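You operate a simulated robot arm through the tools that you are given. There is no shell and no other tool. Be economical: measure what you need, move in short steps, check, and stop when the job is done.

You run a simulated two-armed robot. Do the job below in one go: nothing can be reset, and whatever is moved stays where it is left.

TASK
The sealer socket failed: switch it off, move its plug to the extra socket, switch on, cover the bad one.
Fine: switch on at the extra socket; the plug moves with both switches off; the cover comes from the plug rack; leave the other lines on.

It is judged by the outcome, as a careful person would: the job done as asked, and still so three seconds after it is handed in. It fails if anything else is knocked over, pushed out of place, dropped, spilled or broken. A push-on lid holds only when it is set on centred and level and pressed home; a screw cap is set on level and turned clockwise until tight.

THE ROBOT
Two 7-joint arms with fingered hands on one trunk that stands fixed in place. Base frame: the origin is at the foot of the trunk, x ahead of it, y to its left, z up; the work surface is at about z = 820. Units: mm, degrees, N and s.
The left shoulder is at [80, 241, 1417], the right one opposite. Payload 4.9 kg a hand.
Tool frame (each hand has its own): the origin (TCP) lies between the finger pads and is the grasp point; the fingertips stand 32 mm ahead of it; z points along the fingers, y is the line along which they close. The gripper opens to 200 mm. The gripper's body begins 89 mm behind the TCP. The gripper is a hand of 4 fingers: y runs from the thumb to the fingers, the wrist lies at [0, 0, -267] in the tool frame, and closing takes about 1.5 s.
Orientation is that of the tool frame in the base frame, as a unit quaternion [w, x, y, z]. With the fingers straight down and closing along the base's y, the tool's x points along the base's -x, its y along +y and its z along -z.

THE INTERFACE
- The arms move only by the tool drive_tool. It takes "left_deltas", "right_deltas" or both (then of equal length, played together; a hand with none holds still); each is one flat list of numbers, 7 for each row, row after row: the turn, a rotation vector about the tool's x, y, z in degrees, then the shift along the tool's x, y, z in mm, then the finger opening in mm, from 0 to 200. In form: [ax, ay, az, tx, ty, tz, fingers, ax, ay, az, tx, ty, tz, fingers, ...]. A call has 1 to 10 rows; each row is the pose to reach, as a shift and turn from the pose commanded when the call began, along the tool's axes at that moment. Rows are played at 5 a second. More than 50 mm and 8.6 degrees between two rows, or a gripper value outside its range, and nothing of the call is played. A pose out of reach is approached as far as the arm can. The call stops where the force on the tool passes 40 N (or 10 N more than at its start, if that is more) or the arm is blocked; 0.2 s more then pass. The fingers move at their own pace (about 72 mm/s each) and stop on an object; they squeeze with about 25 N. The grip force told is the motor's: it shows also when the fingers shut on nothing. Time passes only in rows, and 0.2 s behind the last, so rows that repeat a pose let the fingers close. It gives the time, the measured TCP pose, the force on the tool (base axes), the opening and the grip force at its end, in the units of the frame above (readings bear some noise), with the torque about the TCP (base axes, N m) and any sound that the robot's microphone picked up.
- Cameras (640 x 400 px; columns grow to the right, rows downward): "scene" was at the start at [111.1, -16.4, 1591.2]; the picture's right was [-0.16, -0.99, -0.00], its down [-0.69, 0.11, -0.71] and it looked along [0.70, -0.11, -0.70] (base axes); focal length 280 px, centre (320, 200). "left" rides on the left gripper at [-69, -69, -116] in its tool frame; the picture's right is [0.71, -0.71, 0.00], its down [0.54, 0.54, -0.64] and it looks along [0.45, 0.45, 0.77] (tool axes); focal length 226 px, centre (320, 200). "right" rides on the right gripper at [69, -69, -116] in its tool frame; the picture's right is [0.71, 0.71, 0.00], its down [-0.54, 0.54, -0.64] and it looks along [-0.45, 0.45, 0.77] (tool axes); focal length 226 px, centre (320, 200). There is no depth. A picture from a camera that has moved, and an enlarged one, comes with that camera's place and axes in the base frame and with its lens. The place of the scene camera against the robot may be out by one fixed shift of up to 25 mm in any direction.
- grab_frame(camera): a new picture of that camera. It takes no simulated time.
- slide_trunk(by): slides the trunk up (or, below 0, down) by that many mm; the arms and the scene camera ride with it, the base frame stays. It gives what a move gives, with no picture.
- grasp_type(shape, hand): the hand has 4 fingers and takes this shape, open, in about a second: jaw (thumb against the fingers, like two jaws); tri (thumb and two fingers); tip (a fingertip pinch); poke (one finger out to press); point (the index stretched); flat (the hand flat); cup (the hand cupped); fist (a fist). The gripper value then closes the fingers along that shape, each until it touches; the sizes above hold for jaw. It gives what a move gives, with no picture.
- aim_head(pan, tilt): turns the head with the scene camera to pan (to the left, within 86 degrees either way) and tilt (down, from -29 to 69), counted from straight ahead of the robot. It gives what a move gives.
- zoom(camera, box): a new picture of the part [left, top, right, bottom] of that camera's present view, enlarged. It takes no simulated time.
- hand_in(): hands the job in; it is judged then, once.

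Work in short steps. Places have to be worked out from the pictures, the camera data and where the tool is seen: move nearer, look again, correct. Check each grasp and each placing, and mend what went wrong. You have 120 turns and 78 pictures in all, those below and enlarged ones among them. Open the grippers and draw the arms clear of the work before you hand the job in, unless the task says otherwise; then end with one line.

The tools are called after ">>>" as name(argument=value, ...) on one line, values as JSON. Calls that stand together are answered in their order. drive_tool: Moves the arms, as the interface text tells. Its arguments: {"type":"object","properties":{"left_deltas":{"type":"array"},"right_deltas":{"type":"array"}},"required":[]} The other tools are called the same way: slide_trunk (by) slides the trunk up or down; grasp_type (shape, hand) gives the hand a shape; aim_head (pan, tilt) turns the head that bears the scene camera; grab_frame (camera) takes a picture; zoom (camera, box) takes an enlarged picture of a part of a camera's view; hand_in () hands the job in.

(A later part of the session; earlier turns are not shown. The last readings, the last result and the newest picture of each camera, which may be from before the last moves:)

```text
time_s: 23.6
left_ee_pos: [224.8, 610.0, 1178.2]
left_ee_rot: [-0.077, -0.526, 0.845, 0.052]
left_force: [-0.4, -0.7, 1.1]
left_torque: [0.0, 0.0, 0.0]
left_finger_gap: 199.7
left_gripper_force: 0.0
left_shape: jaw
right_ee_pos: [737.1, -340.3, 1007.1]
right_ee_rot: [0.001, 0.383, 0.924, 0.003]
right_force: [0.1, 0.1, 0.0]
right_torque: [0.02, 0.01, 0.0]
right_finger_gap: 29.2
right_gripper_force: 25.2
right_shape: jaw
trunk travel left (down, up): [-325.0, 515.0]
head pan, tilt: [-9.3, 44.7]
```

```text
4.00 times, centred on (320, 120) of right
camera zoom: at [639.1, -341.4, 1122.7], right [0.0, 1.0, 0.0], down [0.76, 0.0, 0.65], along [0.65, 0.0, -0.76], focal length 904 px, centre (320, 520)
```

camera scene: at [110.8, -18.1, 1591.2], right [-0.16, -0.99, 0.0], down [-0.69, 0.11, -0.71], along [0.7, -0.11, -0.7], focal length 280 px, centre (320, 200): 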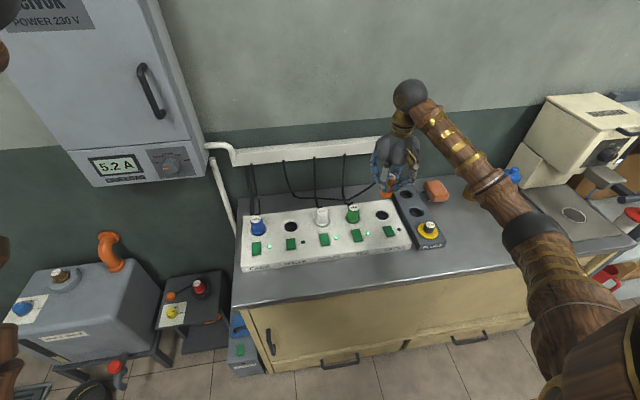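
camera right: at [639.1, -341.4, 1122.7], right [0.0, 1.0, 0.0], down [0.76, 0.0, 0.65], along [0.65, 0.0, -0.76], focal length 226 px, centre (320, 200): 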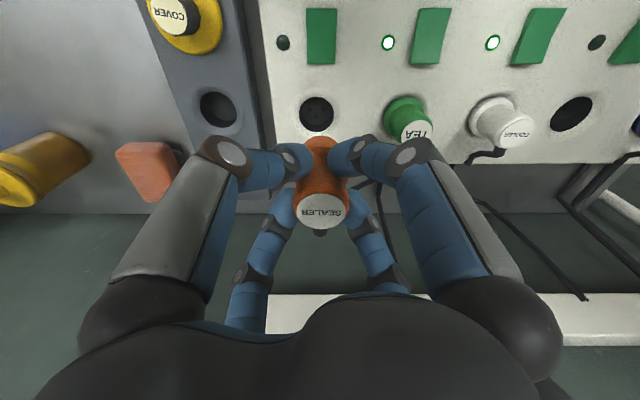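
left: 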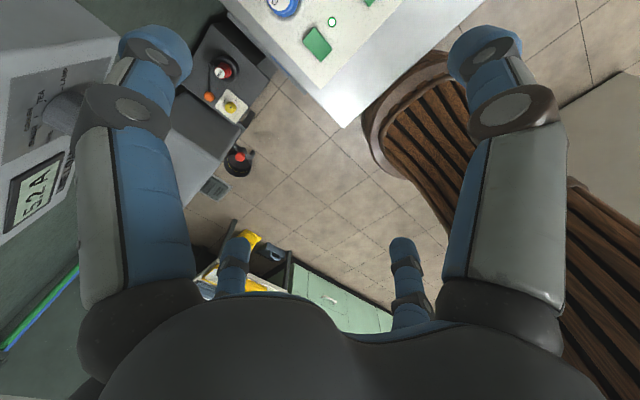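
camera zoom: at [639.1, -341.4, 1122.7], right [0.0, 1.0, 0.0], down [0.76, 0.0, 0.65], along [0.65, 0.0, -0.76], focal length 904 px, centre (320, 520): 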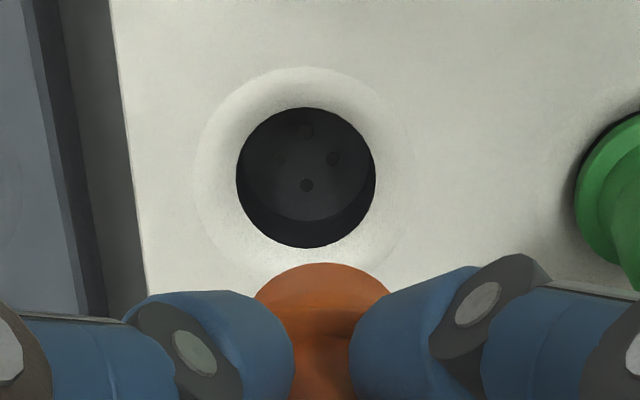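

Hole centre ≈ (739.8, -345.7). I correct laterally by (+2.8, -5) and lower to just above the socket for a closer check.

>>> drive_tool(right_deltas=[0, 0, 0, -5.5, -1.6, 20, 0, 0, 0, 0, -5.5, -1.6, 50, 0, 0, 0, 0, -5.5, -1.6, 75, 0, 0, 0, 0, -5.5, -1.6, 75, 0])

>>> zoom(camera="right", box=[260, 90, 380, 190])

>>> zoom(camera="scene", box=[335, 160, 435, 240])

```text
time_s: 24.6
left_ee_pos: [224.3, 610.8, 1177.8]
left_ee_rot: [-0.078, -0.525, 0.846, 0.052]
left_force: [-0.4, 0.0, -0.1]
left_torque: [0.01, -0.01, -0.03]
left_finger_gap: 199.9
left_gripper_force: 0.1
left_shape: jaw
right_ee_pos: [741.5, -346.5, 932.4]
right_ee_rot: [0.001, 0.383, 0.924, 0.002]
right_force: [-0.4, -0.3, -1.4]
right_torque: [0.0, 0.0, -0.01]
right_finger_gap: 29.1
right_gripper_force: 24.9
right_shape: jaw
trunk travel left (down, up): [-325.0, 515.0]
head pan, tilt: [-9.3, 44.7]
```

```text
4.00 times, centred on (320, 140) of right
camera zoom: at [642.7, -346.7, 1048.1], right [0.0, 1.0, 0.0], down [0.76, 0.0, 0.65], along [0.65, 0.0, -0.76], focal length 904 px, centre (320, 440)
```

zoom: 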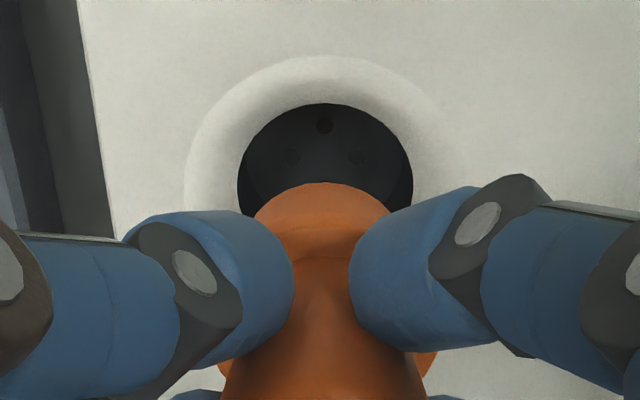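

```text
5.00 times, centred on (385, 200) of scene
camera zoom: at [110.9, -16.5, 1591.2], right [-0.16, -0.99, 0.0], down [-0.69, 0.11, -0.71], along [0.7, -0.11, -0.7], focal length 1399 px, centre (-5, 200)
```

zoom: 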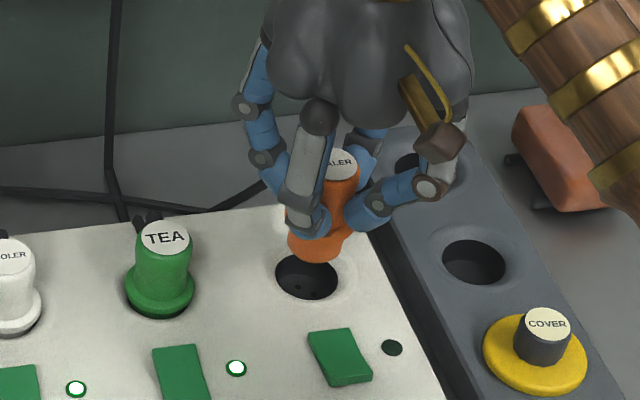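

Offsets are ~1 mm; I correct (-1.7, +1) and lower the plug into the socket slowly.

>>> drive_tool(right_deltas=[0, 0, 0, 1.9, -0.5, 10, 0, 0, 0, 0, 1.9, -0.5, 20, 0, 0, 0, 0, 1.9, -0.5, 28, 0, 0, 0, 0, 1.9, -0.5, 34, 0, 0, 0, 0, 1.9, -0.5, 40, 0, 0, 0, 0, 1.9, -0.5, 45, 0, 0, 0, 0, 1.9, -0.5, 50, 0, 0, 0, 0, 1.9, -0.5, 53, 0])

>>> zoom(camera="scene", box=[335, 160, 435, 240])

```text
time_s: 26.4
left_ee_pos: [224.0, 612.0, 1177.7]
left_ee_rot: [-0.079, -0.524, 0.846, 0.052]
left_force: [-0.7, 0.3, -0.3]
left_torque: [-0.01, 0.01, -0.01]
left_finger_gap: 199.9
left_gripper_force: 0.0
left_shape: jaw
right_ee_pos: [740.6, -344.1, 880.4]
right_ee_rot: [0.003, 0.383, 0.924, 0.002]
right_force: [0.4, -0.2, 3.6]
right_torque: [-0.03, -0.09, -0.03]
right_finger_gap: 29.4
right_gripper_force: 25.0
right_shape: jaw
trunk travel left (down, up): [-325.0, 515.0]
head pan, tilt: [-9.3, 44.7]
```

```text
5.00 times, centred on (385, 200) of scene
camera zoom: at [110.1, -15.7, 1591.4], right [-0.16, -0.99, 0.0], down [-0.69, 0.11, -0.71], along [0.7, -0.12, -0.7], focal length 1399 px, centre (-5, 200)
```

zoom: 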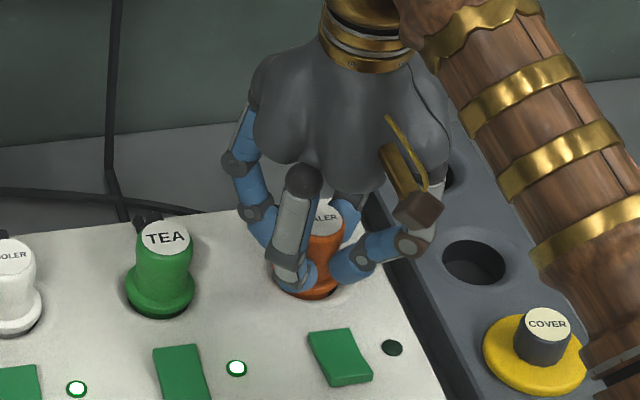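

It sits at the same TCP height as when in its old socket. I push a few mm more to confirm it is home.

>>> drive_tool(right_deltas=[0, 0, 0, 0, 0, 2, 0, 0, 0, 0, 0, 0, 4, 0, 0, 0, 0, 0, 0, 6, 0])

```text
time_s: 27.2
left_ee_pos: [220.3, 612.5, 1177.6]
left_ee_rot: [-0.077, -0.526, 0.846, 0.051]
left_force: [-1.0, 0.1, 0.5]
left_torque: [0.01, 0.03, 0.0]
left_finger_gap: 199.8
left_gripper_force: 0.1
left_shape: jaw
right_ee_pos: [738.8, -344.0, 880.0]
right_ee_rot: [0.005, 0.384, 0.923, 0.002]
right_force: [5.3, -5.0, 39.3]
right_torque: [-0.17, -0.32, 0.03]
right_finger_gap: 30.4
right_gripper_force: 25.7
right_shape: jaw
trunk travel left (down, up): [-325.0, 515.0]
head pan, tilt: [-9.3, 44.7]
```

It is firmly seated (39 N without motion). I relieve the push, open moderately to 70 mm and rise.

>>> drive_tool(right_deltas=[0, 0, 0, 0, 0, -5, 30, 0, 0, 0, 0, 0, -5, 70, 0, 0, 0, 0, 0, -5, 70, 0, 0, 0, 0, 0, -5, 70, 0, 0, 0, 0, 0, -30, 70, 0, 0, 0, 0, 0, -70, 70, 0, 0, 0, 0, 0, -110, 70])

>>> grab_frame(camera="right")

```text
time_s: 28.8
left_ee_pos: [224.1, 611.4, 1175.9]
left_ee_rot: [-0.08, -0.525, 0.846, 0.052]
left_force: [0.0, 0.2, 0.0]
left_torque: [-0.04, 0.0, -0.01]
left_finger_gap: 200.0
left_gripper_force: 0.0
left_shape: jaw
right_ee_pos: [741.4, -343.7, 984.5]
right_ee_rot: [0.002, 0.383, 0.924, 0.001]
right_force: [-0.2, 0.6, -0.2]
right_torque: [0.0, -0.03, 0.02]
right_finger_gap: 69.8
right_gripper_force: 0.1
right_shape: jaw
trunk travel left (down, up): [-325.0, 515.0]
head pan, tilt: [-9.3, 44.7]
```

```text
37 pictures are left
camera right: at [643.3, -343.2, 1100.3], right [0.0, 1.0, 0.0], down [0.76, 0.0, 0.65], along [0.65, 0.0, -0.76], focal length 226 px, centre (320, 200)
```

right: 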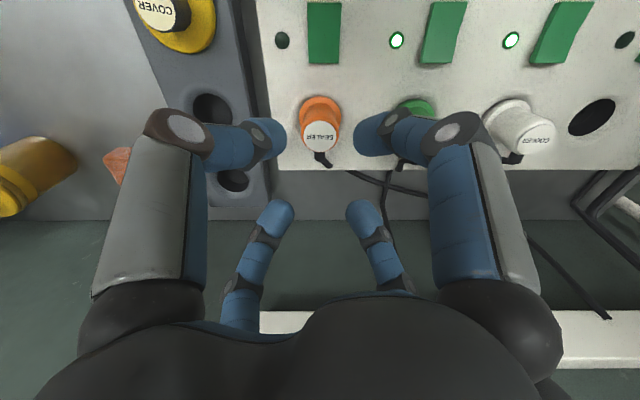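

The plug is seated in EXTRA. Next I close the fingers and move above the near (raised) half of the EXTRA switch, at (637,-340).

>>> drive_tool(right_deltas=[0, 0, 0, 25, -24, 0, 30, 0, 0, 0, 50, -47, 0, 0, 0, 0, 0, 76, -71, 0, 0, 0, 0, 0, 76, -71, 40, 0, 0, 0, 0, 76, -71, 80, 0, 0, 0, 0, 76, -71, 90, 0])

>>> grab_frame(camera="right")

>>> zoom(camera="scene", box=[340, 170, 440, 270])

```text
time_s: 30.2
left_ee_pos: [224.5, 611.4, 1178.0]
left_ee_rot: [-0.078, -0.525, 0.846, 0.053]
left_force: [-0.7, -0.5, -1.3]
left_torque: [-0.04, -0.01, 0.01]
left_finger_gap: 200.0
left_gripper_force: 0.1
left_shape: jaw
right_ee_pos: [636.1, -339.8, 892.5]
right_ee_rot: [0.002, 0.383, 0.924, 0.002]
right_force: [-0.3, -0.8, 0.1]
right_torque: [-0.01, 0.0, 0.01]
right_finger_gap: 0.0
right_gripper_force: 25.2
right_shape: jaw
trunk travel left (down, up): [-325.0, 515.0]
head pan, tilt: [-9.3, 44.7]
```

```text
36 pictures are left
camera right: at [537.4, -340.0, 1009.2], right [0.0, 1.0, 0.0], down [0.76, 0.0, 0.65], along [0.65, 0.0, -0.76], focal length 226 px, centre (320, 200)
```

right: 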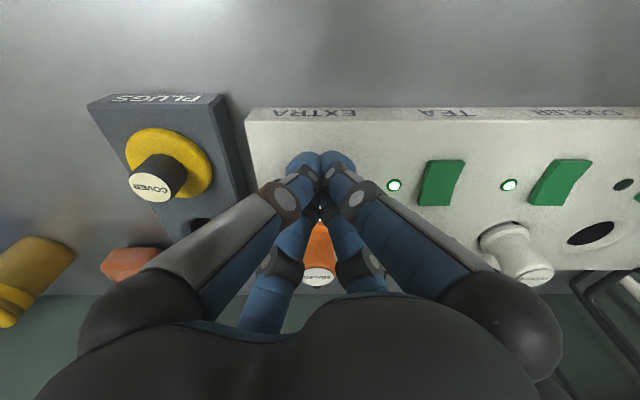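

```text
4.00 times, centred on (390, 220) of scene
camera zoom: at [110.4, -16.2, 1591.3], right [-0.16, -0.99, 0.0], down [-0.69, 0.11, -0.71], along [0.7, -0.11, -0.7], focal length 1119 px, centre (40, 120)
```

zoom: 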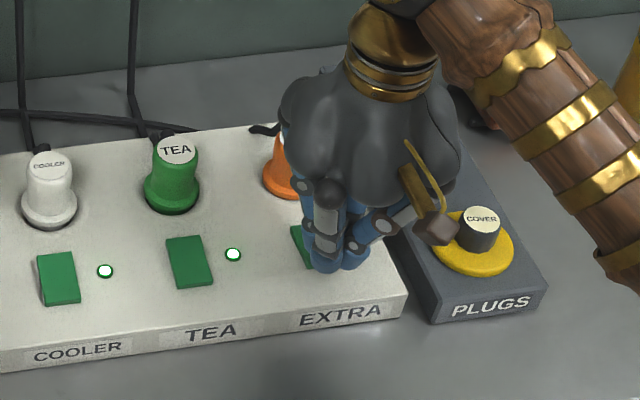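

The fingertips are above the near edge of the EXTRA switch. I press down.

>>> drive_tool(right_deltas=[0, 0, 0, -1, 1, 8, 0, 0, 0, 0, -1, 1, 12, 0, 0, 0, 0, -1, 1, 16, 0, 0, 0, 0, -1, 1, 19, 0, 0, 0, 0, -1, 1, 22, 0])

>>> drive_tool(right_deltas=[0, 0, 0, 0, 0, -30, 0, 0, 0, 0, 0, 0, -70, 0, 0, 0, 0, 0, 0, -110, 0])

>>> zoom(camera="scene", box=[340, 170, 440, 270])

>>> grab_frame(camera="right")

```text
time_s: 31.3
left_ee_pos: [221.3, 611.4, 1178.0]
left_ee_rot: [-0.078, -0.526, 0.846, 0.052]
left_force: [-0.2, 0.1, -0.1]
left_torque: [0.01, 0.0, 0.02]
left_finger_gap: 199.8
left_gripper_force: 0.1
left_shape: jaw
right_ee_pos: [637.9, -341.0, 878.6]
right_ee_rot: [0.007, 0.381, 0.924, 0.004]
right_force: [-7.9, 6.2, 28.9]
right_torque: [0.24, -0.03, 0.09]
right_finger_gap: 0.0
right_gripper_force: 24.9
right_shape: jaw
trunk travel left (down, up): [-325.0, 515.0]
head pan, tilt: [-9.3, 44.7]
stopped in row 5 (right hand): the force on the tool passed its limit at 46 N (the readings are from after the stop); the commanded pose is now the measured one
```

```text
time_s: 32.1
left_ee_pos: [222.9, 611.4, 1176.3]
left_ee_rot: [-0.079, -0.525, 0.846, 0.052]
left_force: [0.0, 0.3, -0.7]
left_torque: [0.03, 0.01, -0.01]
left_finger_gap: 200.0
left_gripper_force: 0.0
left_shape: jaw
right_ee_pos: [637.9, -341.1, 986.6]
right_ee_rot: [0.006, 0.383, 0.924, 0.003]
right_force: [0.1, -0.6, -0.1]
right_torque: [-0.01, 0.0, 0.02]
right_finger_gap: 0.2
right_gripper_force: 24.6
right_shape: jaw
trunk travel left (down, up): [-325.0, 515.0]
head pan, tilt: [-9.3, 44.7]
```

```text
4.00 times, centred on (390, 220) of scene
camera zoom: at [110.9, -15.9, 1591.1], right [-0.16, -0.99, 0.0], down [-0.69, 0.11, -0.71], along [0.7, -0.11, -0.7], focal length 1119 px, centre (40, 120)
```

zoom: 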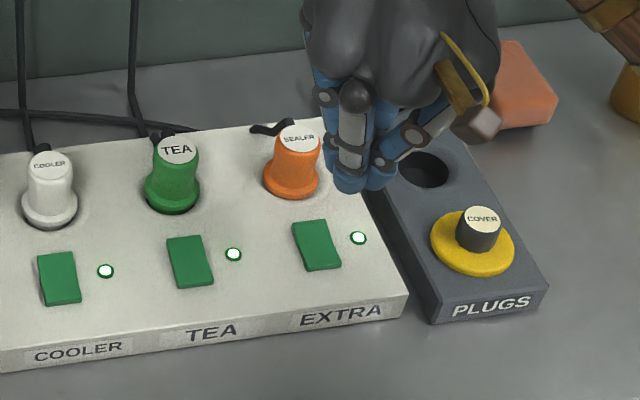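

```text
33 pictures are left
camera right: at [539.1, -341.2, 1101.9], right [0.0, 1.0, 0.0], down [0.76, 0.0, 0.65], along [0.65, 0.0, -0.76], focal length 226 px, centre (320, 200)
```

right: 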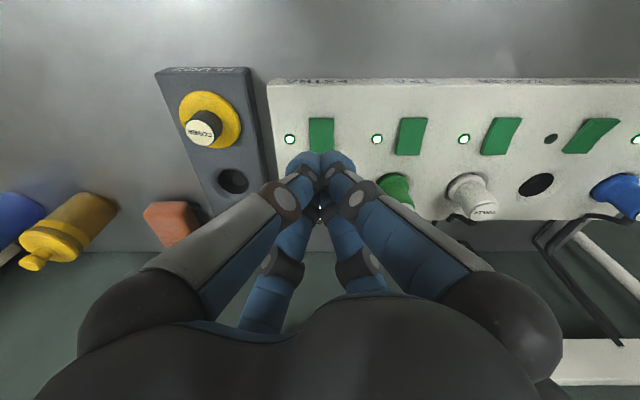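

EXTRA is on with its lamp lit, and TEA and COOLER are still lit. Now the cover: its axis is ≈ (641, -471.5), knob top z≈869. I move above it with the fingers opened.

>>> drive_tool(right_deltas=[0, 0, 0, -31, -30, 0, 40, 0, 0, 0, -63, -60, 5, 80, 0, 0, 0, -94.4, -90.2, 10, 100, 0, 0, 0, -94.4, -90.2, 30, 100])

>>> grab_frame(camera="right")

>>> zoom(camera="scene", box=[370, 160, 490, 260])

```text
time_s: 33.1
left_ee_pos: [224.2, 611.3, 1177.5]
left_ee_rot: [-0.079, -0.526, 0.845, 0.052]
left_force: [0.6, -0.6, 0.7]
left_torque: [-0.01, 0.01, 0.0]
left_finger_gap: 199.8
left_gripper_force: 0.0
left_shape: jaw
right_ee_pos: [641.0, -471.9, 955.2]
right_ee_rot: [0.005, 0.383, 0.924, 0.003]
right_force: [0.4, 0.3, -0.8]
right_torque: [0.0, 0.02, -0.03]
right_finger_gap: 98.7
right_gripper_force: 0.0
right_shape: jaw
trunk travel left (down, up): [-325.0, 515.0]
head pan, tilt: [-9.3, 44.7]
```

```text
32 pictures are left
camera right: at [542.8, -472.7, 1071.3], right [0.0, 1.0, 0.0], down [0.76, 0.0, 0.65], along [0.65, 0.0, -0.76], focal length 226 px, centre (320, 200)
```

right: 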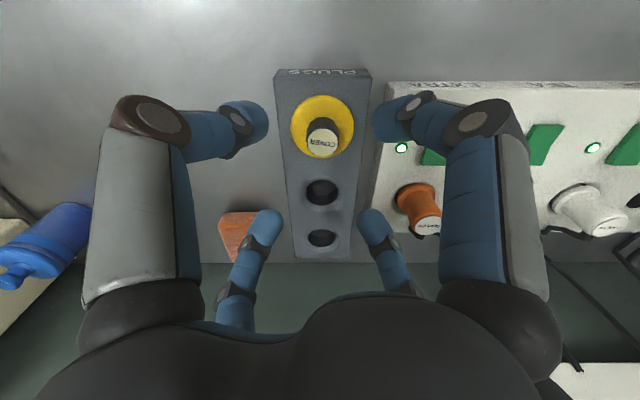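

```text
4.00 times, centred on (430, 210) of scene
camera zoom: at [111.5, -16.0, 1591.2], right [-0.16, -0.99, 0.0], down [-0.69, 0.11, -0.71], along [0.7, -0.11, -0.7], focal length 1119 px, centre (-120, 160)
```

zoom: 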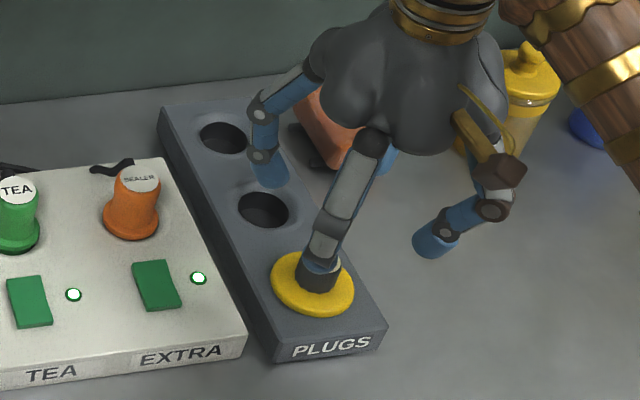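

Knob axis refined to ≈ (642, -469.7). I descend to TCP z≈876 and close on the knob.

>>> drive_tool(right_deltas=[0, 0, 0, 0.9, 2.3, 40, 90, 0, 0, 0, 0.9, 2.3, 65, 90, 0, 0, 0, 0.9, 2.3, 79, 90, 0, 0, 0, 0.9, 2.3, 79, 0, 0, 0, 0, 0.9, 2.3, 79, 0, 0, 0, 0, 0.9, 2.3, 79, 0, 0, 0, 0, 0.9, 2.3, 79, 0, 0, 0, 0, 0.9, 2.3, 79, 0])

>>> grab_frame(camera="right")

```text
time_s: 34.9
left_ee_pos: [223.6, 611.8, 1177.4]
left_ee_rot: [-0.079, -0.525, 0.846, 0.053]
left_force: [-0.1, 0.1, 0.5]
left_torque: [-0.02, 0.02, 0.01]
left_finger_gap: 199.8
left_gripper_force: 0.0
left_shape: jaw
right_ee_pos: [644.0, -470.8, 876.3]
right_ee_rot: [0.005, 0.384, 0.923, 0.003]
right_force: [-0.4, -0.5, 0.3]
right_torque: [0.01, 0.0, 0.0]
right_finger_gap: 36.0
right_gripper_force: 25.3
right_shape: jaw
trunk travel left (down, up): [-325.0, 515.0]
head pan, tilt: [-9.3, 44.7]
```

```text
30 pictures are left
camera right: at [544.7, -470.4, 992.1], right [0.0, 1.0, 0.0], down [0.76, 0.0, 0.65], along [0.65, 0.0, -0.76], focal length 226 px, centre (320, 200)
```

right: 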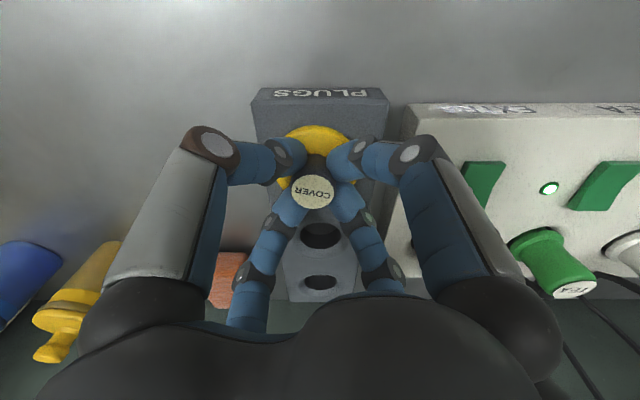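

Gripped the knob (36 mm). I lift slowly.

>>> drive_tool(right_deltas=[0, 0, 0, 0, 0, -5, 0, 0, 0, 0, 0, 0, -12, 0, 0, 0, 0, 0, 0, -25, 0, 0, 0, 0, 0, 0, -50, 0, 0, 0, 0, 0, 0, -90, 0, 0, 0, 0, 0, 0, -120, 0])

>>> grab_frame(camera="right")

>>> zoom(camera="scene", box=[350, 110, 490, 260])

```text
time_s: 36.3
left_ee_pos: [223.9, 610.6, 1177.1]
left_ee_rot: [-0.079, -0.525, 0.846, 0.052]
left_force: [-0.1, 0.2, -0.5]
left_torque: [-0.01, -0.01, -0.01]
left_finger_gap: 200.0
left_gripper_force: 0.0
left_shape: jaw
right_ee_pos: [642.4, -470.0, 993.9]
right_ee_rot: [0.004, 0.383, 0.924, 0.003]
right_force: [0.2, 0.1, -0.9]
right_torque: [-0.04, -0.03, 0.03]
right_finger_gap: 35.8
right_gripper_force: 24.8
right_shape: jaw
trunk travel left (down, up): [-325.0, 515.0]
head pan, tilt: [-9.3, 44.7]
```

```text
29 pictures are left
camera right: at [542.5, -469.8, 1110.0], right [0.0, 1.0, 0.0], down [0.76, 0.0, 0.65], along [0.65, 0.0, -0.76], focal length 226 px, centre (320, 200)
```

right: 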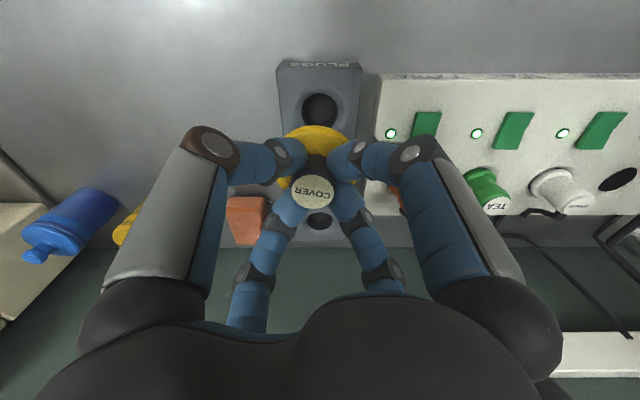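

```text
2.67 times, centred on (420, 185) of scene
camera zoom: at [110.7, -15.8, 1591.1], right [-0.16, -0.99, 0.0], down [-0.69, 0.11, -0.71], along [0.7, -0.11, -0.7], focal length 746 px, centre (53, 240)
```

zoom: 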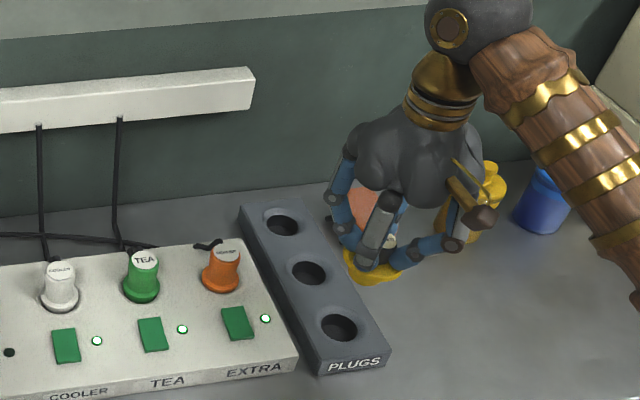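

The cover is out of the rack. I carry it at this height to above the bad (SEALER) socket at ≈ (739,-15), also removing a ~0.6° tilt.

>>> drive_tool(right_deltas=[0.1, 0.1, 0, 25.3, 39, 0, 0, 0.2, 0.1, 0, 50.6, 78, 0, 0, 0.3, 0.2, 0, 76, 117, 0, 0, 0.4, 0.3, 0, 101.3, 156, 0, 0, 0.5, 0.3, 0, 126.6, 195, 0, 0, 0.5, 0.3, 0, 152, 234, 0, 0, 0.5, 0.3, 0, 177.3, 273, 0, 0, 0.5, 0.3, 0, 202.6, 312, 0, 0, 0.5, 0.3, 0, 228, 351, 0, 0, 0.5, 0.3, 0, 253.3, 390.1, 0, 0])

>>> zoom(camera="right", box=[240, 60, 400, 220])

>>> grab_frame(camera="scene")

```text
time_s: 38.5
left_ee_pos: [225.6, 613.7, 1176.2]
left_ee_rot: [-0.079, -0.525, 0.846, 0.051]
left_force: [1.9, 0.2, -0.5]
left_torque: [-0.04, 0.01, 0.0]
left_finger_gap: 199.9
left_gripper_force: 0.1
left_shape: jaw
right_ee_pos: [738.4, -13.6, 997.3]
right_ee_rot: [0.002, 0.384, 0.923, -0.002]
right_force: [0.5, -0.2, -1.0]
right_torque: [0.01, 0.03, 0.02]
right_finger_gap: 35.6
right_gripper_force: 24.7
right_shape: jaw
trunk travel left (down, up): [-325.0, 515.0]
head pan, tilt: [-9.3, 44.7]
```

```text
2.50 times, centred on (320, 140) of right
camera zoom: at [641.2, -13.4, 1112.7], right [0.0, 1.0, 0.0], down [0.77, 0.0, 0.64], along [0.64, 0.0, -0.77], focal length 565 px, centre (320, 350)
```

zoom: 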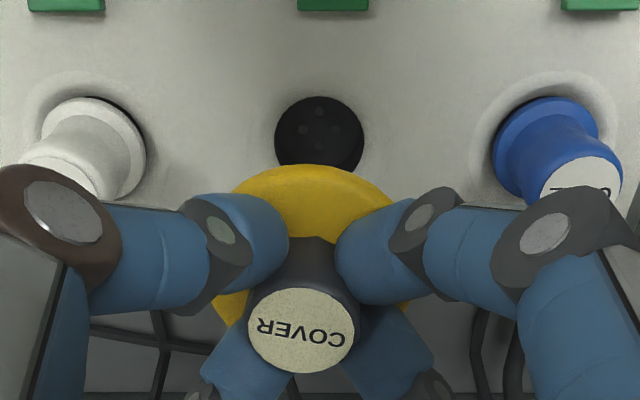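

```text
26 pictures are left
camera scene: at [111.7, -13.2, 1591.2], right [-0.16, -0.99, 0.0], down [-0.69, 0.11, -0.71], along [0.7, -0.12, -0.7], focal length 280 px, centre (320, 200)
```

scene: 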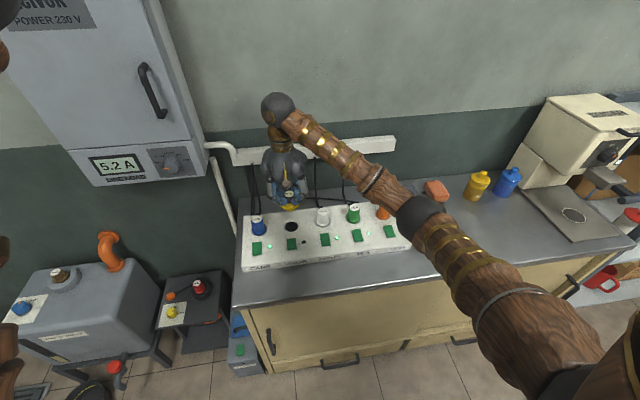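

The cover sits a few mm to one side in the grip (label off-centre). I zoom to measure its offset.

>>> zoom(camera="right", box=[280, 90, 370, 220])

>>> zoom(camera="scene", box=[255, 150, 325, 240])

```text
3.08 times, centred on (325, 155) of right
camera zoom: at [641.2, -13.4, 1112.7], right [0.0, 1.0, 0.0], down [0.77, 0.0, 0.64], along [0.64, 0.0, -0.77], focal length 696 px, centre (305, 338)
```

zoom: 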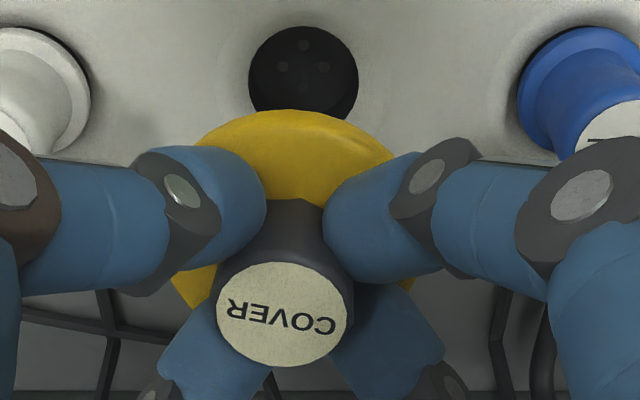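

```text
4.44 times, centred on (290, 195) of scene
camera zoom: at [111.7, -13.2, 1591.2], right [-0.16, -0.99, 0.0], down [-0.69, 0.11, -0.71], along [0.7, -0.12, -0.7], focal length 1243 px, centre (453, 222)
```

zoom: 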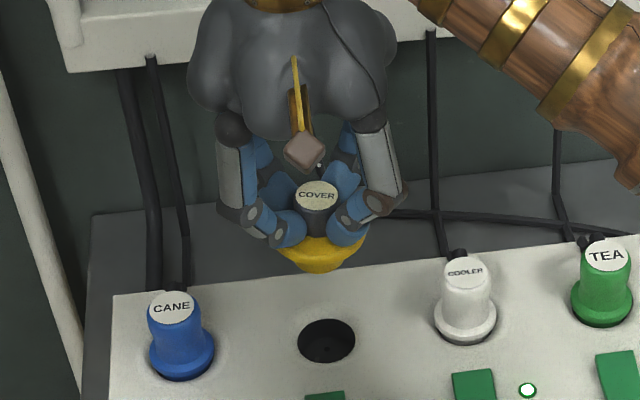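

The cover sits about 4.3 mm to -y in the grip, level. I shift +3.7 in y and lower to about 40 mm above seating for another look.

>>> drive_tool(right_deltas=[0, 0, 0, 2.6, 2.6, 20, 0, 0, 0, 0, 2.6, 2.6, 50, 0, 0, 0, 0, 2.6, 2.6, 75, 0, 0, 0, 0, 2.6, 2.6, 80, 0])

>>> zoom(camera="right", box=[260, 90, 380, 220])

>>> zoom(camera="scene", box=[255, 150, 325, 240])

```text
time_s: 39.5
left_ee_pos: [224.4, 612.4, 1176.4]
left_ee_rot: [-0.078, -0.525, 0.846, 0.053]
left_force: [0.6, 0.3, 0.4]
left_torque: [0.01, 0.01, -0.01]
left_finger_gap: 199.7
left_gripper_force: 0.1
left_shape: jaw
right_ee_pos: [738.5, -11.7, 917.3]
right_ee_rot: [0.001, 0.383, 0.924, 0.0]
right_force: [1.1, 0.1, -1.0]
right_torque: [0.0, 0.03, 0.04]
right_finger_gap: 35.7
right_gripper_force: 25.4
right_shape: jaw
trunk travel left (down, up): [-325.0, 515.0]
head pan, tilt: [-9.3, 44.7]
```

```text
3.08 times, centred on (320, 155) of right
camera zoom: at [640.7, -12.4, 1033.3], right [0.0, 1.0, 0.0], down [0.76, 0.0, 0.64], along [0.64, 0.0, -0.76], focal length 696 px, centre (320, 338)
```

zoom: 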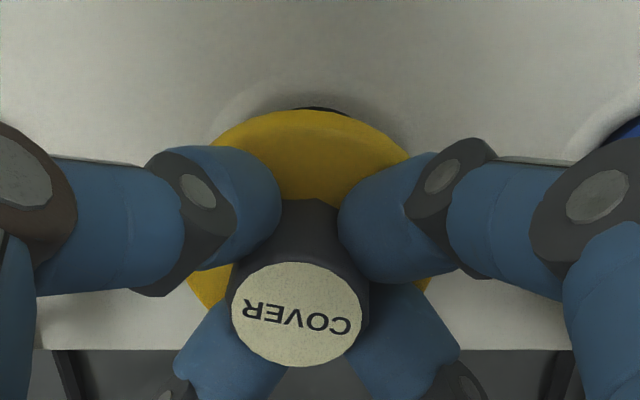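

```text
4.44 times, centred on (290, 195) of scene
camera zoom: at [111.2, -15.7, 1591.2], right [-0.16, -0.99, 0.0], down [-0.69, 0.11, -0.71], along [0.7, -0.12, -0.7], focal length 1243 px, centre (453, 222)
```

zoom: 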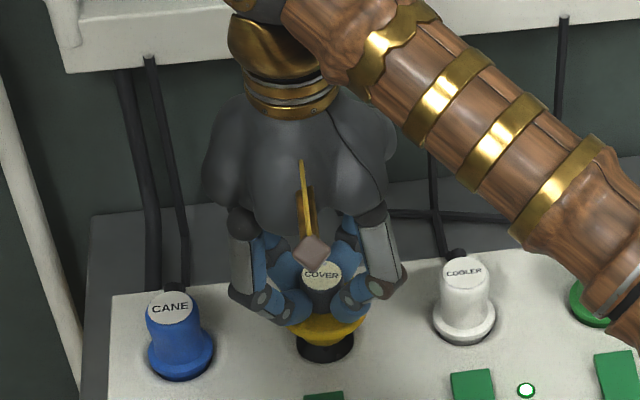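

There are hints the cover leans a few degrees in the grip (top towards -y). I zoom in more to measure the lean.

>>> zoom(camera="scene", box=[270, 200, 318, 232])

>>> zoom(camera="right", box=[280, 110, 360, 210])

```text
12.50 times, centred on (294, 216) of scene
camera zoom: at [111.2, -15.7, 1591.2], right [-0.16, -0.99, 0.0], down [-0.69, 0.11, -0.71], along [0.7, -0.12, -0.7], focal length 3497 px, centre (645, 0)
```

zoom: 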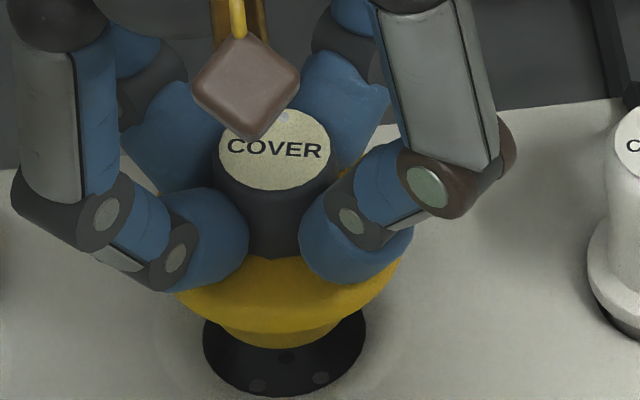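

```text
4.00 times, centred on (320, 160) of right
camera zoom: at [640.7, -12.4, 1033.3], right [0.0, 1.0, 0.0], down [0.76, 0.0, 0.64], along [0.64, 0.0, -0.76], focal length 904 px, centre (320, 360)
```

zoom: 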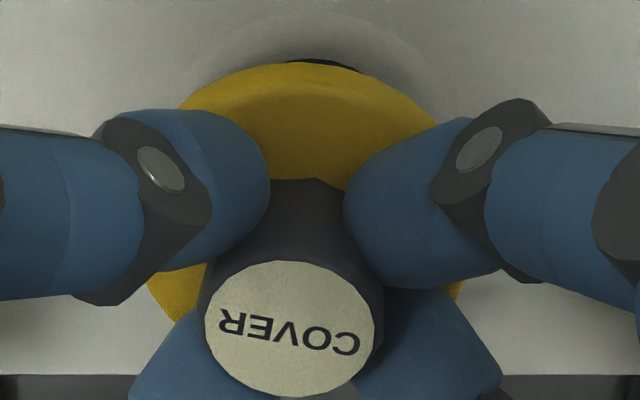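

Evidence suggests ~3° lean (top to -y). I rotate the tool 3° to level it and shift +2.7 in y, then re-check.

>>> drive_tool(right_deltas=[1.1, -1.1, 0, 1, 1, 0, 0, 2.1, -2.1, 0, 1.9, 1.9, 0, 0, 2.1, -2.1, 0, 1.9, 1.9, 0, 0])

>>> zoom(camera="right", box=[270, 105, 370, 215])

>>> zoom(camera="scene", box=[270, 206, 318, 238])

```text
time_s: 40.3
left_ee_pos: [223.4, 610.1, 1178.7]
left_ee_rot: [-0.079, -0.525, 0.846, 0.053]
left_force: [0.6, -0.4, -0.5]
left_torque: [0.02, -0.02, -0.02]
left_finger_gap: 199.9
left_gripper_force: 0.1
left_shape: jaw
right_ee_pos: [738.9, -10.5, 917.1]
right_ee_rot: [0.011, 0.383, 0.923, -0.025]
right_force: [0.7, 0.4, 0.1]
right_torque: [0.03, -0.01, -0.03]
right_finger_gap: 35.6
right_gripper_force: 24.9
right_shape: jaw
trunk travel left (down, up): [-325.0, 515.0]
head pan, tilt: [-9.3, 44.7]
```

```text
3.64 times, centred on (320, 160) of right
camera zoom: at [641.4, -4.2, 1033.7], right [0.0, 1.0, -0.05], down [0.76, 0.03, 0.64], along [0.64, -0.04, -0.76], focal length 822 px, centre (320, 346)
```

zoom: 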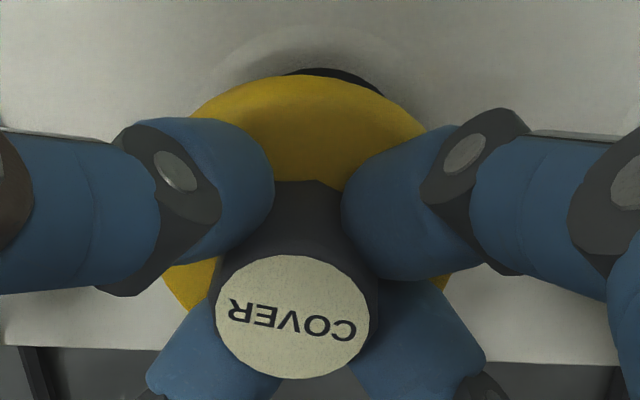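

```text
12.50 times, centred on (294, 222) of scene
camera zoom: at [111.1, -16.5, 1591.2], right [-0.16, -0.99, 0.0], down [-0.69, 0.11, -0.71], along [0.7, -0.11, -0.7], focal length 3497 px, centre (645, -75)
```

zoom: 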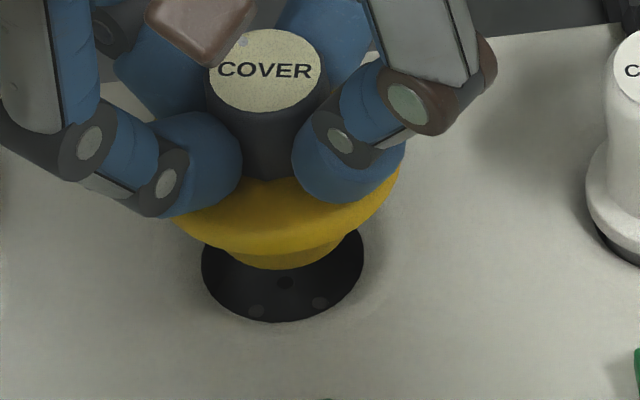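

The cover now appears level. I lower 14 mm more and compare the stub with the hole from the scene camera.

>>> drive_tool(right_deltas=[0, 0, 0, 0.5, -0.5, 7, 0, 0, 0, 0, 0.5, -0.5, 14, 0, 0, 0, 0, 0.5, -0.5, 14, 0])

>>> zoom(camera="scene", box=[270, 206, 318, 238])

```text
time_s: 41.1
left_ee_pos: [222.4, 610.9, 1177.4]
left_ee_rot: [-0.078, -0.525, 0.846, 0.052]
left_force: [-0.2, 0.7, -0.3]
left_torque: [0.0, 0.03, -0.02]
left_finger_gap: 199.8
left_gripper_force: 0.0
left_shape: jaw
right_ee_pos: [738.7, -8.8, 904.5]
right_ee_rot: [0.011, 0.383, 0.923, -0.024]
right_force: [-0.4, 0.3, -0.5]
right_torque: [-0.01, -0.02, 0.02]
right_finger_gap: 35.6
right_gripper_force: 25.1
right_shape: jaw
trunk travel left (down, up): [-325.0, 515.0]
head pan, tilt: [-9.3, 44.7]
```

```text
12.50 times, centred on (294, 222) of scene
camera zoom: at [111.1, -16.0, 1591.2], right [-0.16, -0.99, 0.0], down [-0.69, 0.11, -0.71], along [0.7, -0.11, -0.7], focal length 3497 px, centre (645, -75)
```

zoom: 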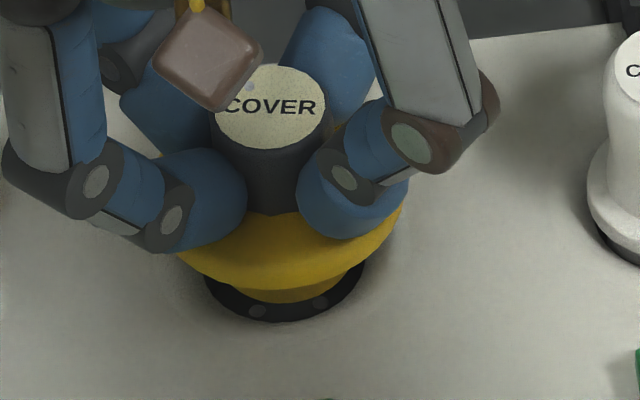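

The stub looks ~2 mm to the right (-y) of the hole. I shift +1.8 in y, then view from both cameras.

>>> drive_tool(right_deltas=[0, 0, 0, 1.3, 1.3, 0, 0, 0, 0, 0, 1.3, 1.3, 0, 0])

>>> zoom(camera="scene", box=[278, 212, 308, 232])

>>> zoom(camera="right", box=[270, 105, 370, 215])

```text
time_s: 41.7
left_ee_pos: [223.8, 611.2, 1176.8]
left_ee_rot: [-0.079, -0.525, 0.846, 0.052]
left_force: [-0.3, 0.5, 0.2]
left_torque: [0.01, 0.01, 0.02]
left_finger_gap: 200.0
left_gripper_force: 0.1
left_shape: jaw
right_ee_pos: [739.1, -7.7, 903.8]
right_ee_rot: [0.01, 0.382, 0.924, -0.024]
right_force: [-0.4, -0.2, -1.3]
right_torque: [0.0, 0.01, 0.02]
right_finger_gap: 35.5
right_gripper_force: 25.3
right_shape: jaw
trunk travel left (down, up): [-325.0, 515.0]
head pan, tilt: [-9.3, 44.7]
```

```text
16.00 times, centred on (293, 222) of scene
camera zoom: at [111.1, -16.1, 1591.2], right [-0.16, -0.99, 0.0], down [-0.69, 0.11, -0.71], along [0.7, -0.11, -0.7], focal length 4476 px, centre (752, -152)
```

zoom: 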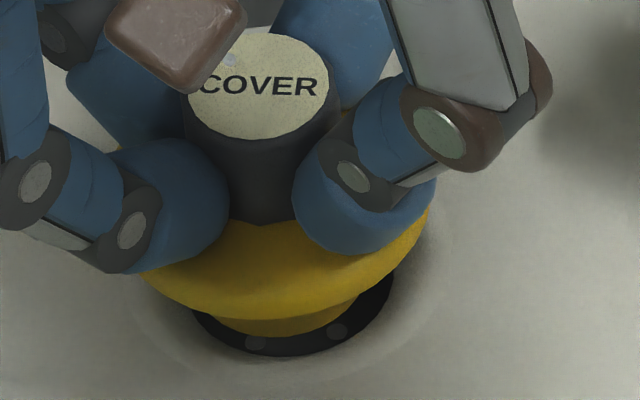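

```text
3.64 times, centred on (320, 160) of right
camera zoom: at [640.5, -1.4, 1019.8], right [0.0, 1.0, -0.05], down [0.77, 0.03, 0.64], along [0.64, -0.04, -0.76], focal length 822 px, centre (320, 346)
```

zoom: 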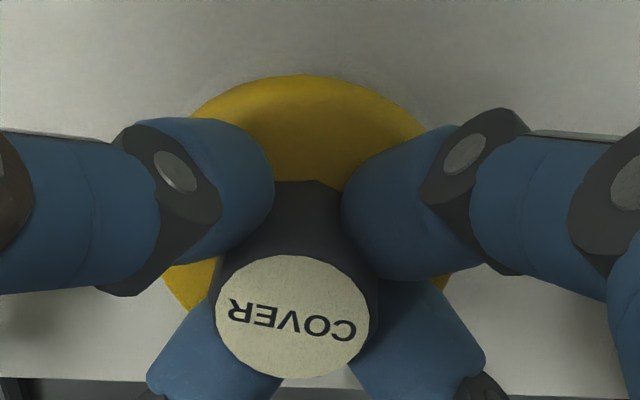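

Now within ~1 mm in y (slightly too far +y). I shift -0.8 and lower 8 mm gently, watching force.

>>> drive_tool(right_deltas=[0, 0, 0, -0.6, -0.6, 3, 0, 0, 0, 0, -0.6, -0.6, 6, 0, 0, 0, 0, -0.6, -0.6, 9, 0, 0, 0, 0, -0.6, -0.6, 9, 0])

>>> zoom(camera="scene", box=[278, 212, 308, 232])

```text
time_s: 42.7
left_ee_pos: [224.5, 610.9, 1177.3]
left_ee_rot: [-0.078, -0.526, 0.845, 0.052]
left_force: [-0.2, -0.8, 0.2]
left_torque: [0.0, 0.03, 0.0]
left_finger_gap: 199.8
left_gripper_force: 0.1
left_shape: jaw
right_ee_pos: [739.4, -10.2, 895.1]
right_ee_rot: [0.012, 0.383, 0.924, -0.024]
right_force: [1.3, 0.0, 1.5]
right_torque: [0.02, -0.08, 0.04]
right_finger_gap: 35.7
right_gripper_force: 25.6
right_shape: jaw
trunk travel left (down, up): [-325.0, 515.0]
head pan, tilt: [-9.3, 44.7]
```

```text
16.00 times, centred on (293, 222) of scene
camera zoom: at [111.0, -16.0, 1591.3], right [-0.16, -0.99, 0.0], down [-0.69, 0.11, -0.71], along [0.7, -0.11, -0.7], focal length 4476 px, centre (752, -152)
```

zoom: 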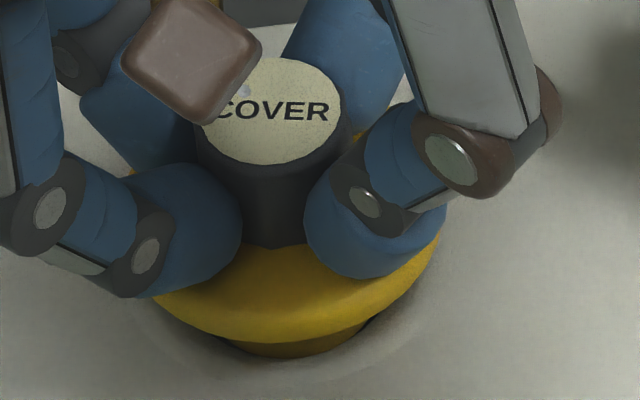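

The stub is about entering the hole with light contact. I nudge -0.5 in y and continue down in small steps.

>>> drive_tool(right_deltas=[0, 0, 0, -0.4, -0.4, 2, 0, 0, 0, 0, -0.4, -0.4, 4, 0, 0, 0, 0, -0.4, -0.4, 6, 0, 0, 0, 0, -0.4, -0.4, 6, 0])

>>> zoom(camera="scene", box=[278, 212, 308, 232])

```text
time_s: 43.7
left_ee_pos: [223.9, 610.5, 1177.9]
left_ee_rot: [-0.079, -0.526, 0.845, 0.052]
left_force: [0.1, -0.9, 0.2]
left_torque: [-0.01, -0.01, 0.0]
left_finger_gap: 200.1
left_gripper_force: 0.0
left_shape: jaw
right_ee_pos: [739.0, -9.9, 892.4]
right_ee_rot: [0.013, 0.384, 0.923, -0.023]
right_force: [19.8, 0.3, 31.4]
right_torque: [0.0, -0.75, -0.02]
right_finger_gap: 35.5
right_gripper_force: 24.8
right_shape: jaw
trunk travel left (down, up): [-325.0, 515.0]
head pan, tilt: [-9.3, 44.7]
```

```text
16.00 times, centred on (293, 222) of scene
camera zoom: at [110.0, -15.9, 1591.6], right [-0.16, -0.99, 0.0], down [-0.69, 0.11, -0.71], along [0.7, -0.11, -0.7], focal length 4476 px, centre (752, -152)
```

zoom: 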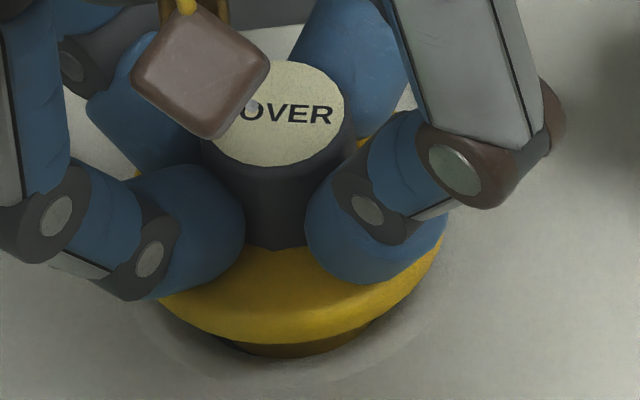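

The rim pushes the tool towards +x, so the cover sits too far to -x. I lift a little, shift +4 in x and retry gently.

>>> drive_tool(right_deltas=[0, 0, 0, 0, 0, -7, 0, 0, 0, 0, -2.8, 2.8, -7, 0, 0, 0, 0, -2.8, 2.8, -3, 0, 0, 0, 0, -2.8, 2.8, -1, 0, 0, 0, 0, -2.8, 2.8, 0, 0])

>>> zoom(camera="scene", box=[278, 212, 308, 232])

```text
time_s: 44.9
left_ee_pos: [222.7, 612.2, 1178.0]
left_ee_rot: [-0.079, -0.526, 0.845, 0.053]
left_force: [0.5, 0.0, 0.1]
left_torque: [0.0, 0.0, -0.02]
left_finger_gap: 199.8
left_gripper_force: 0.0
left_shape: jaw
right_ee_pos: [742.9, -10.2, 889.5]
right_ee_rot: [0.011, 0.383, 0.923, -0.024]
right_force: [0.5, 0.4, -1.1]
right_torque: [0.0, -0.03, 0.04]
right_finger_gap: 35.3
right_gripper_force: 25.1
right_shape: jaw
trunk travel left (down, up): [-325.0, 515.0]
head pan, tilt: [-9.3, 44.7]
```

```text
16.00 times, centred on (293, 222) of scene
camera zoom: at [110.3, -16.0, 1591.2], right [-0.16, -0.99, 0.0], down [-0.69, 0.11, -0.71], along [0.7, -0.11, -0.7], focal length 4476 px, centre (752, -152)
```

zoom: 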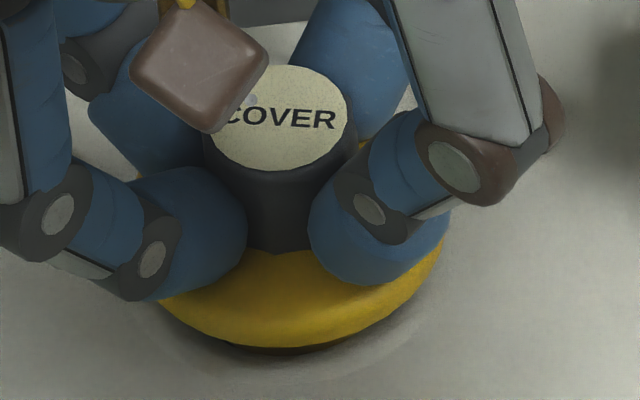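

No force now and the stub is in the hole. I continue down.

>>> drive_tool(right_deltas=[0, 0, 0, 0, 0, 2, 0, 0, 0, 0, 0, 0, 4, 0, 0, 0, 0, 0, 0, 6, 0, 0, 0, 0, 0, 0, 8, 0, 0, 0, 0, 0, 0, 9, 0])

>>> zoom(camera="scene", box=[278, 212, 308, 232])

```text
time_s: 46.1
left_ee_pos: [224.0, 611.9, 1178.5]
left_ee_rot: [-0.079, -0.526, 0.845, 0.052]
left_force: [-0.1, 0.1, 0.5]
left_torque: [0.04, -0.01, -0.01]
left_finger_gap: 199.7
left_gripper_force: 0.1
left_shape: jaw
right_ee_pos: [743.5, -10.6, 880.3]
right_ee_rot: [0.01, 0.383, 0.923, -0.025]
right_force: [0.0, -0.5, -0.2]
right_torque: [-0.01, -0.02, 0.04]
right_finger_gap: 35.5
right_gripper_force: 24.9
right_shape: jaw
trunk travel left (down, up): [-325.0, 515.0]
head pan, tilt: [-9.3, 44.7]
```

```text
16.00 times, centred on (293, 222) of scene
camera zoom: at [111.1, -16.0, 1591.2], right [-0.16, -0.99, 0.0], down [-0.69, 0.11, -0.71], along [0.7, -0.11, -0.7], focal length 4476 px, centre (752, -152)
```

zoom: 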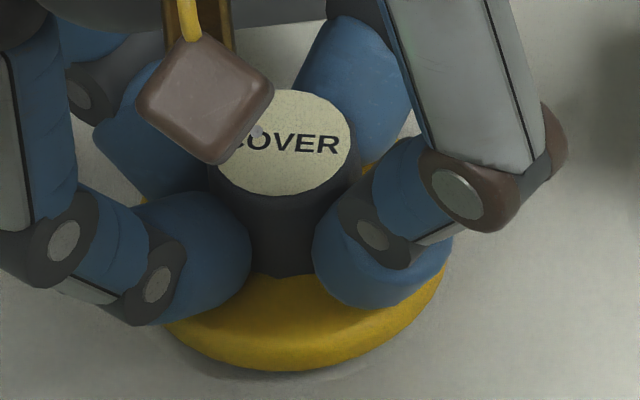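

Inserting freely. I continue down until it makes contact with the panel.

>>> drive_tool(right_deltas=[0, 0, 0, 0, 0, 2, 0, 0, 0, 0, 0, 0, 4, 0, 0, 0, 0, 0, 0, 6, 0, 0, 0, 0, 0, 0, 8, 0])

>>> zoom(camera="scene", box=[278, 212, 308, 232])

```text
time_s: 47.1
left_ee_pos: [223.7, 612.3, 1178.9]
left_ee_rot: [-0.078, -0.526, 0.845, 0.052]
left_force: [-0.8, 0.0, 0.4]
left_torque: [0.03, 0.0, -0.01]
left_finger_gap: 199.9
left_gripper_force: 0.0
left_shape: jaw
right_ee_pos: [741.7, -10.5, 875.2]
right_ee_rot: [0.014, 0.382, 0.924, -0.024]
right_force: [3.5, 1.1, 16.0]
right_torque: [0.03, 0.02, 0.01]
right_finger_gap: 35.4
right_gripper_force: 25.2
right_shape: jaw
trunk travel left (down, up): [-325.0, 515.0]
head pan, tilt: [-9.3, 44.7]
```

```text
16.00 times, centred on (293, 222) of scene
camera zoom: at [109.2, -15.7, 1591.7], right [-0.16, -0.99, 0.0], down [-0.69, 0.11, -0.71], along [0.7, -0.11, -0.7], focal length 4476 px, centre (752, -152)
```

zoom: 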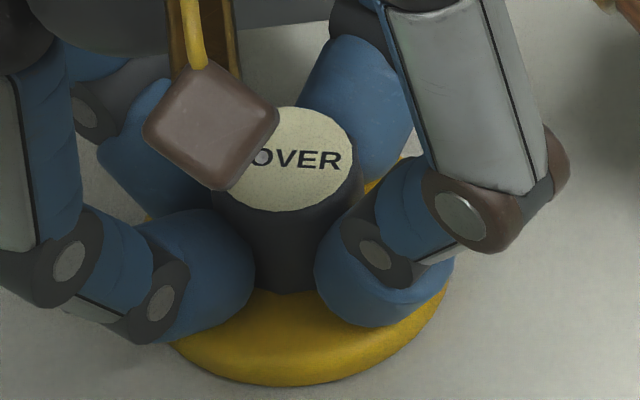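

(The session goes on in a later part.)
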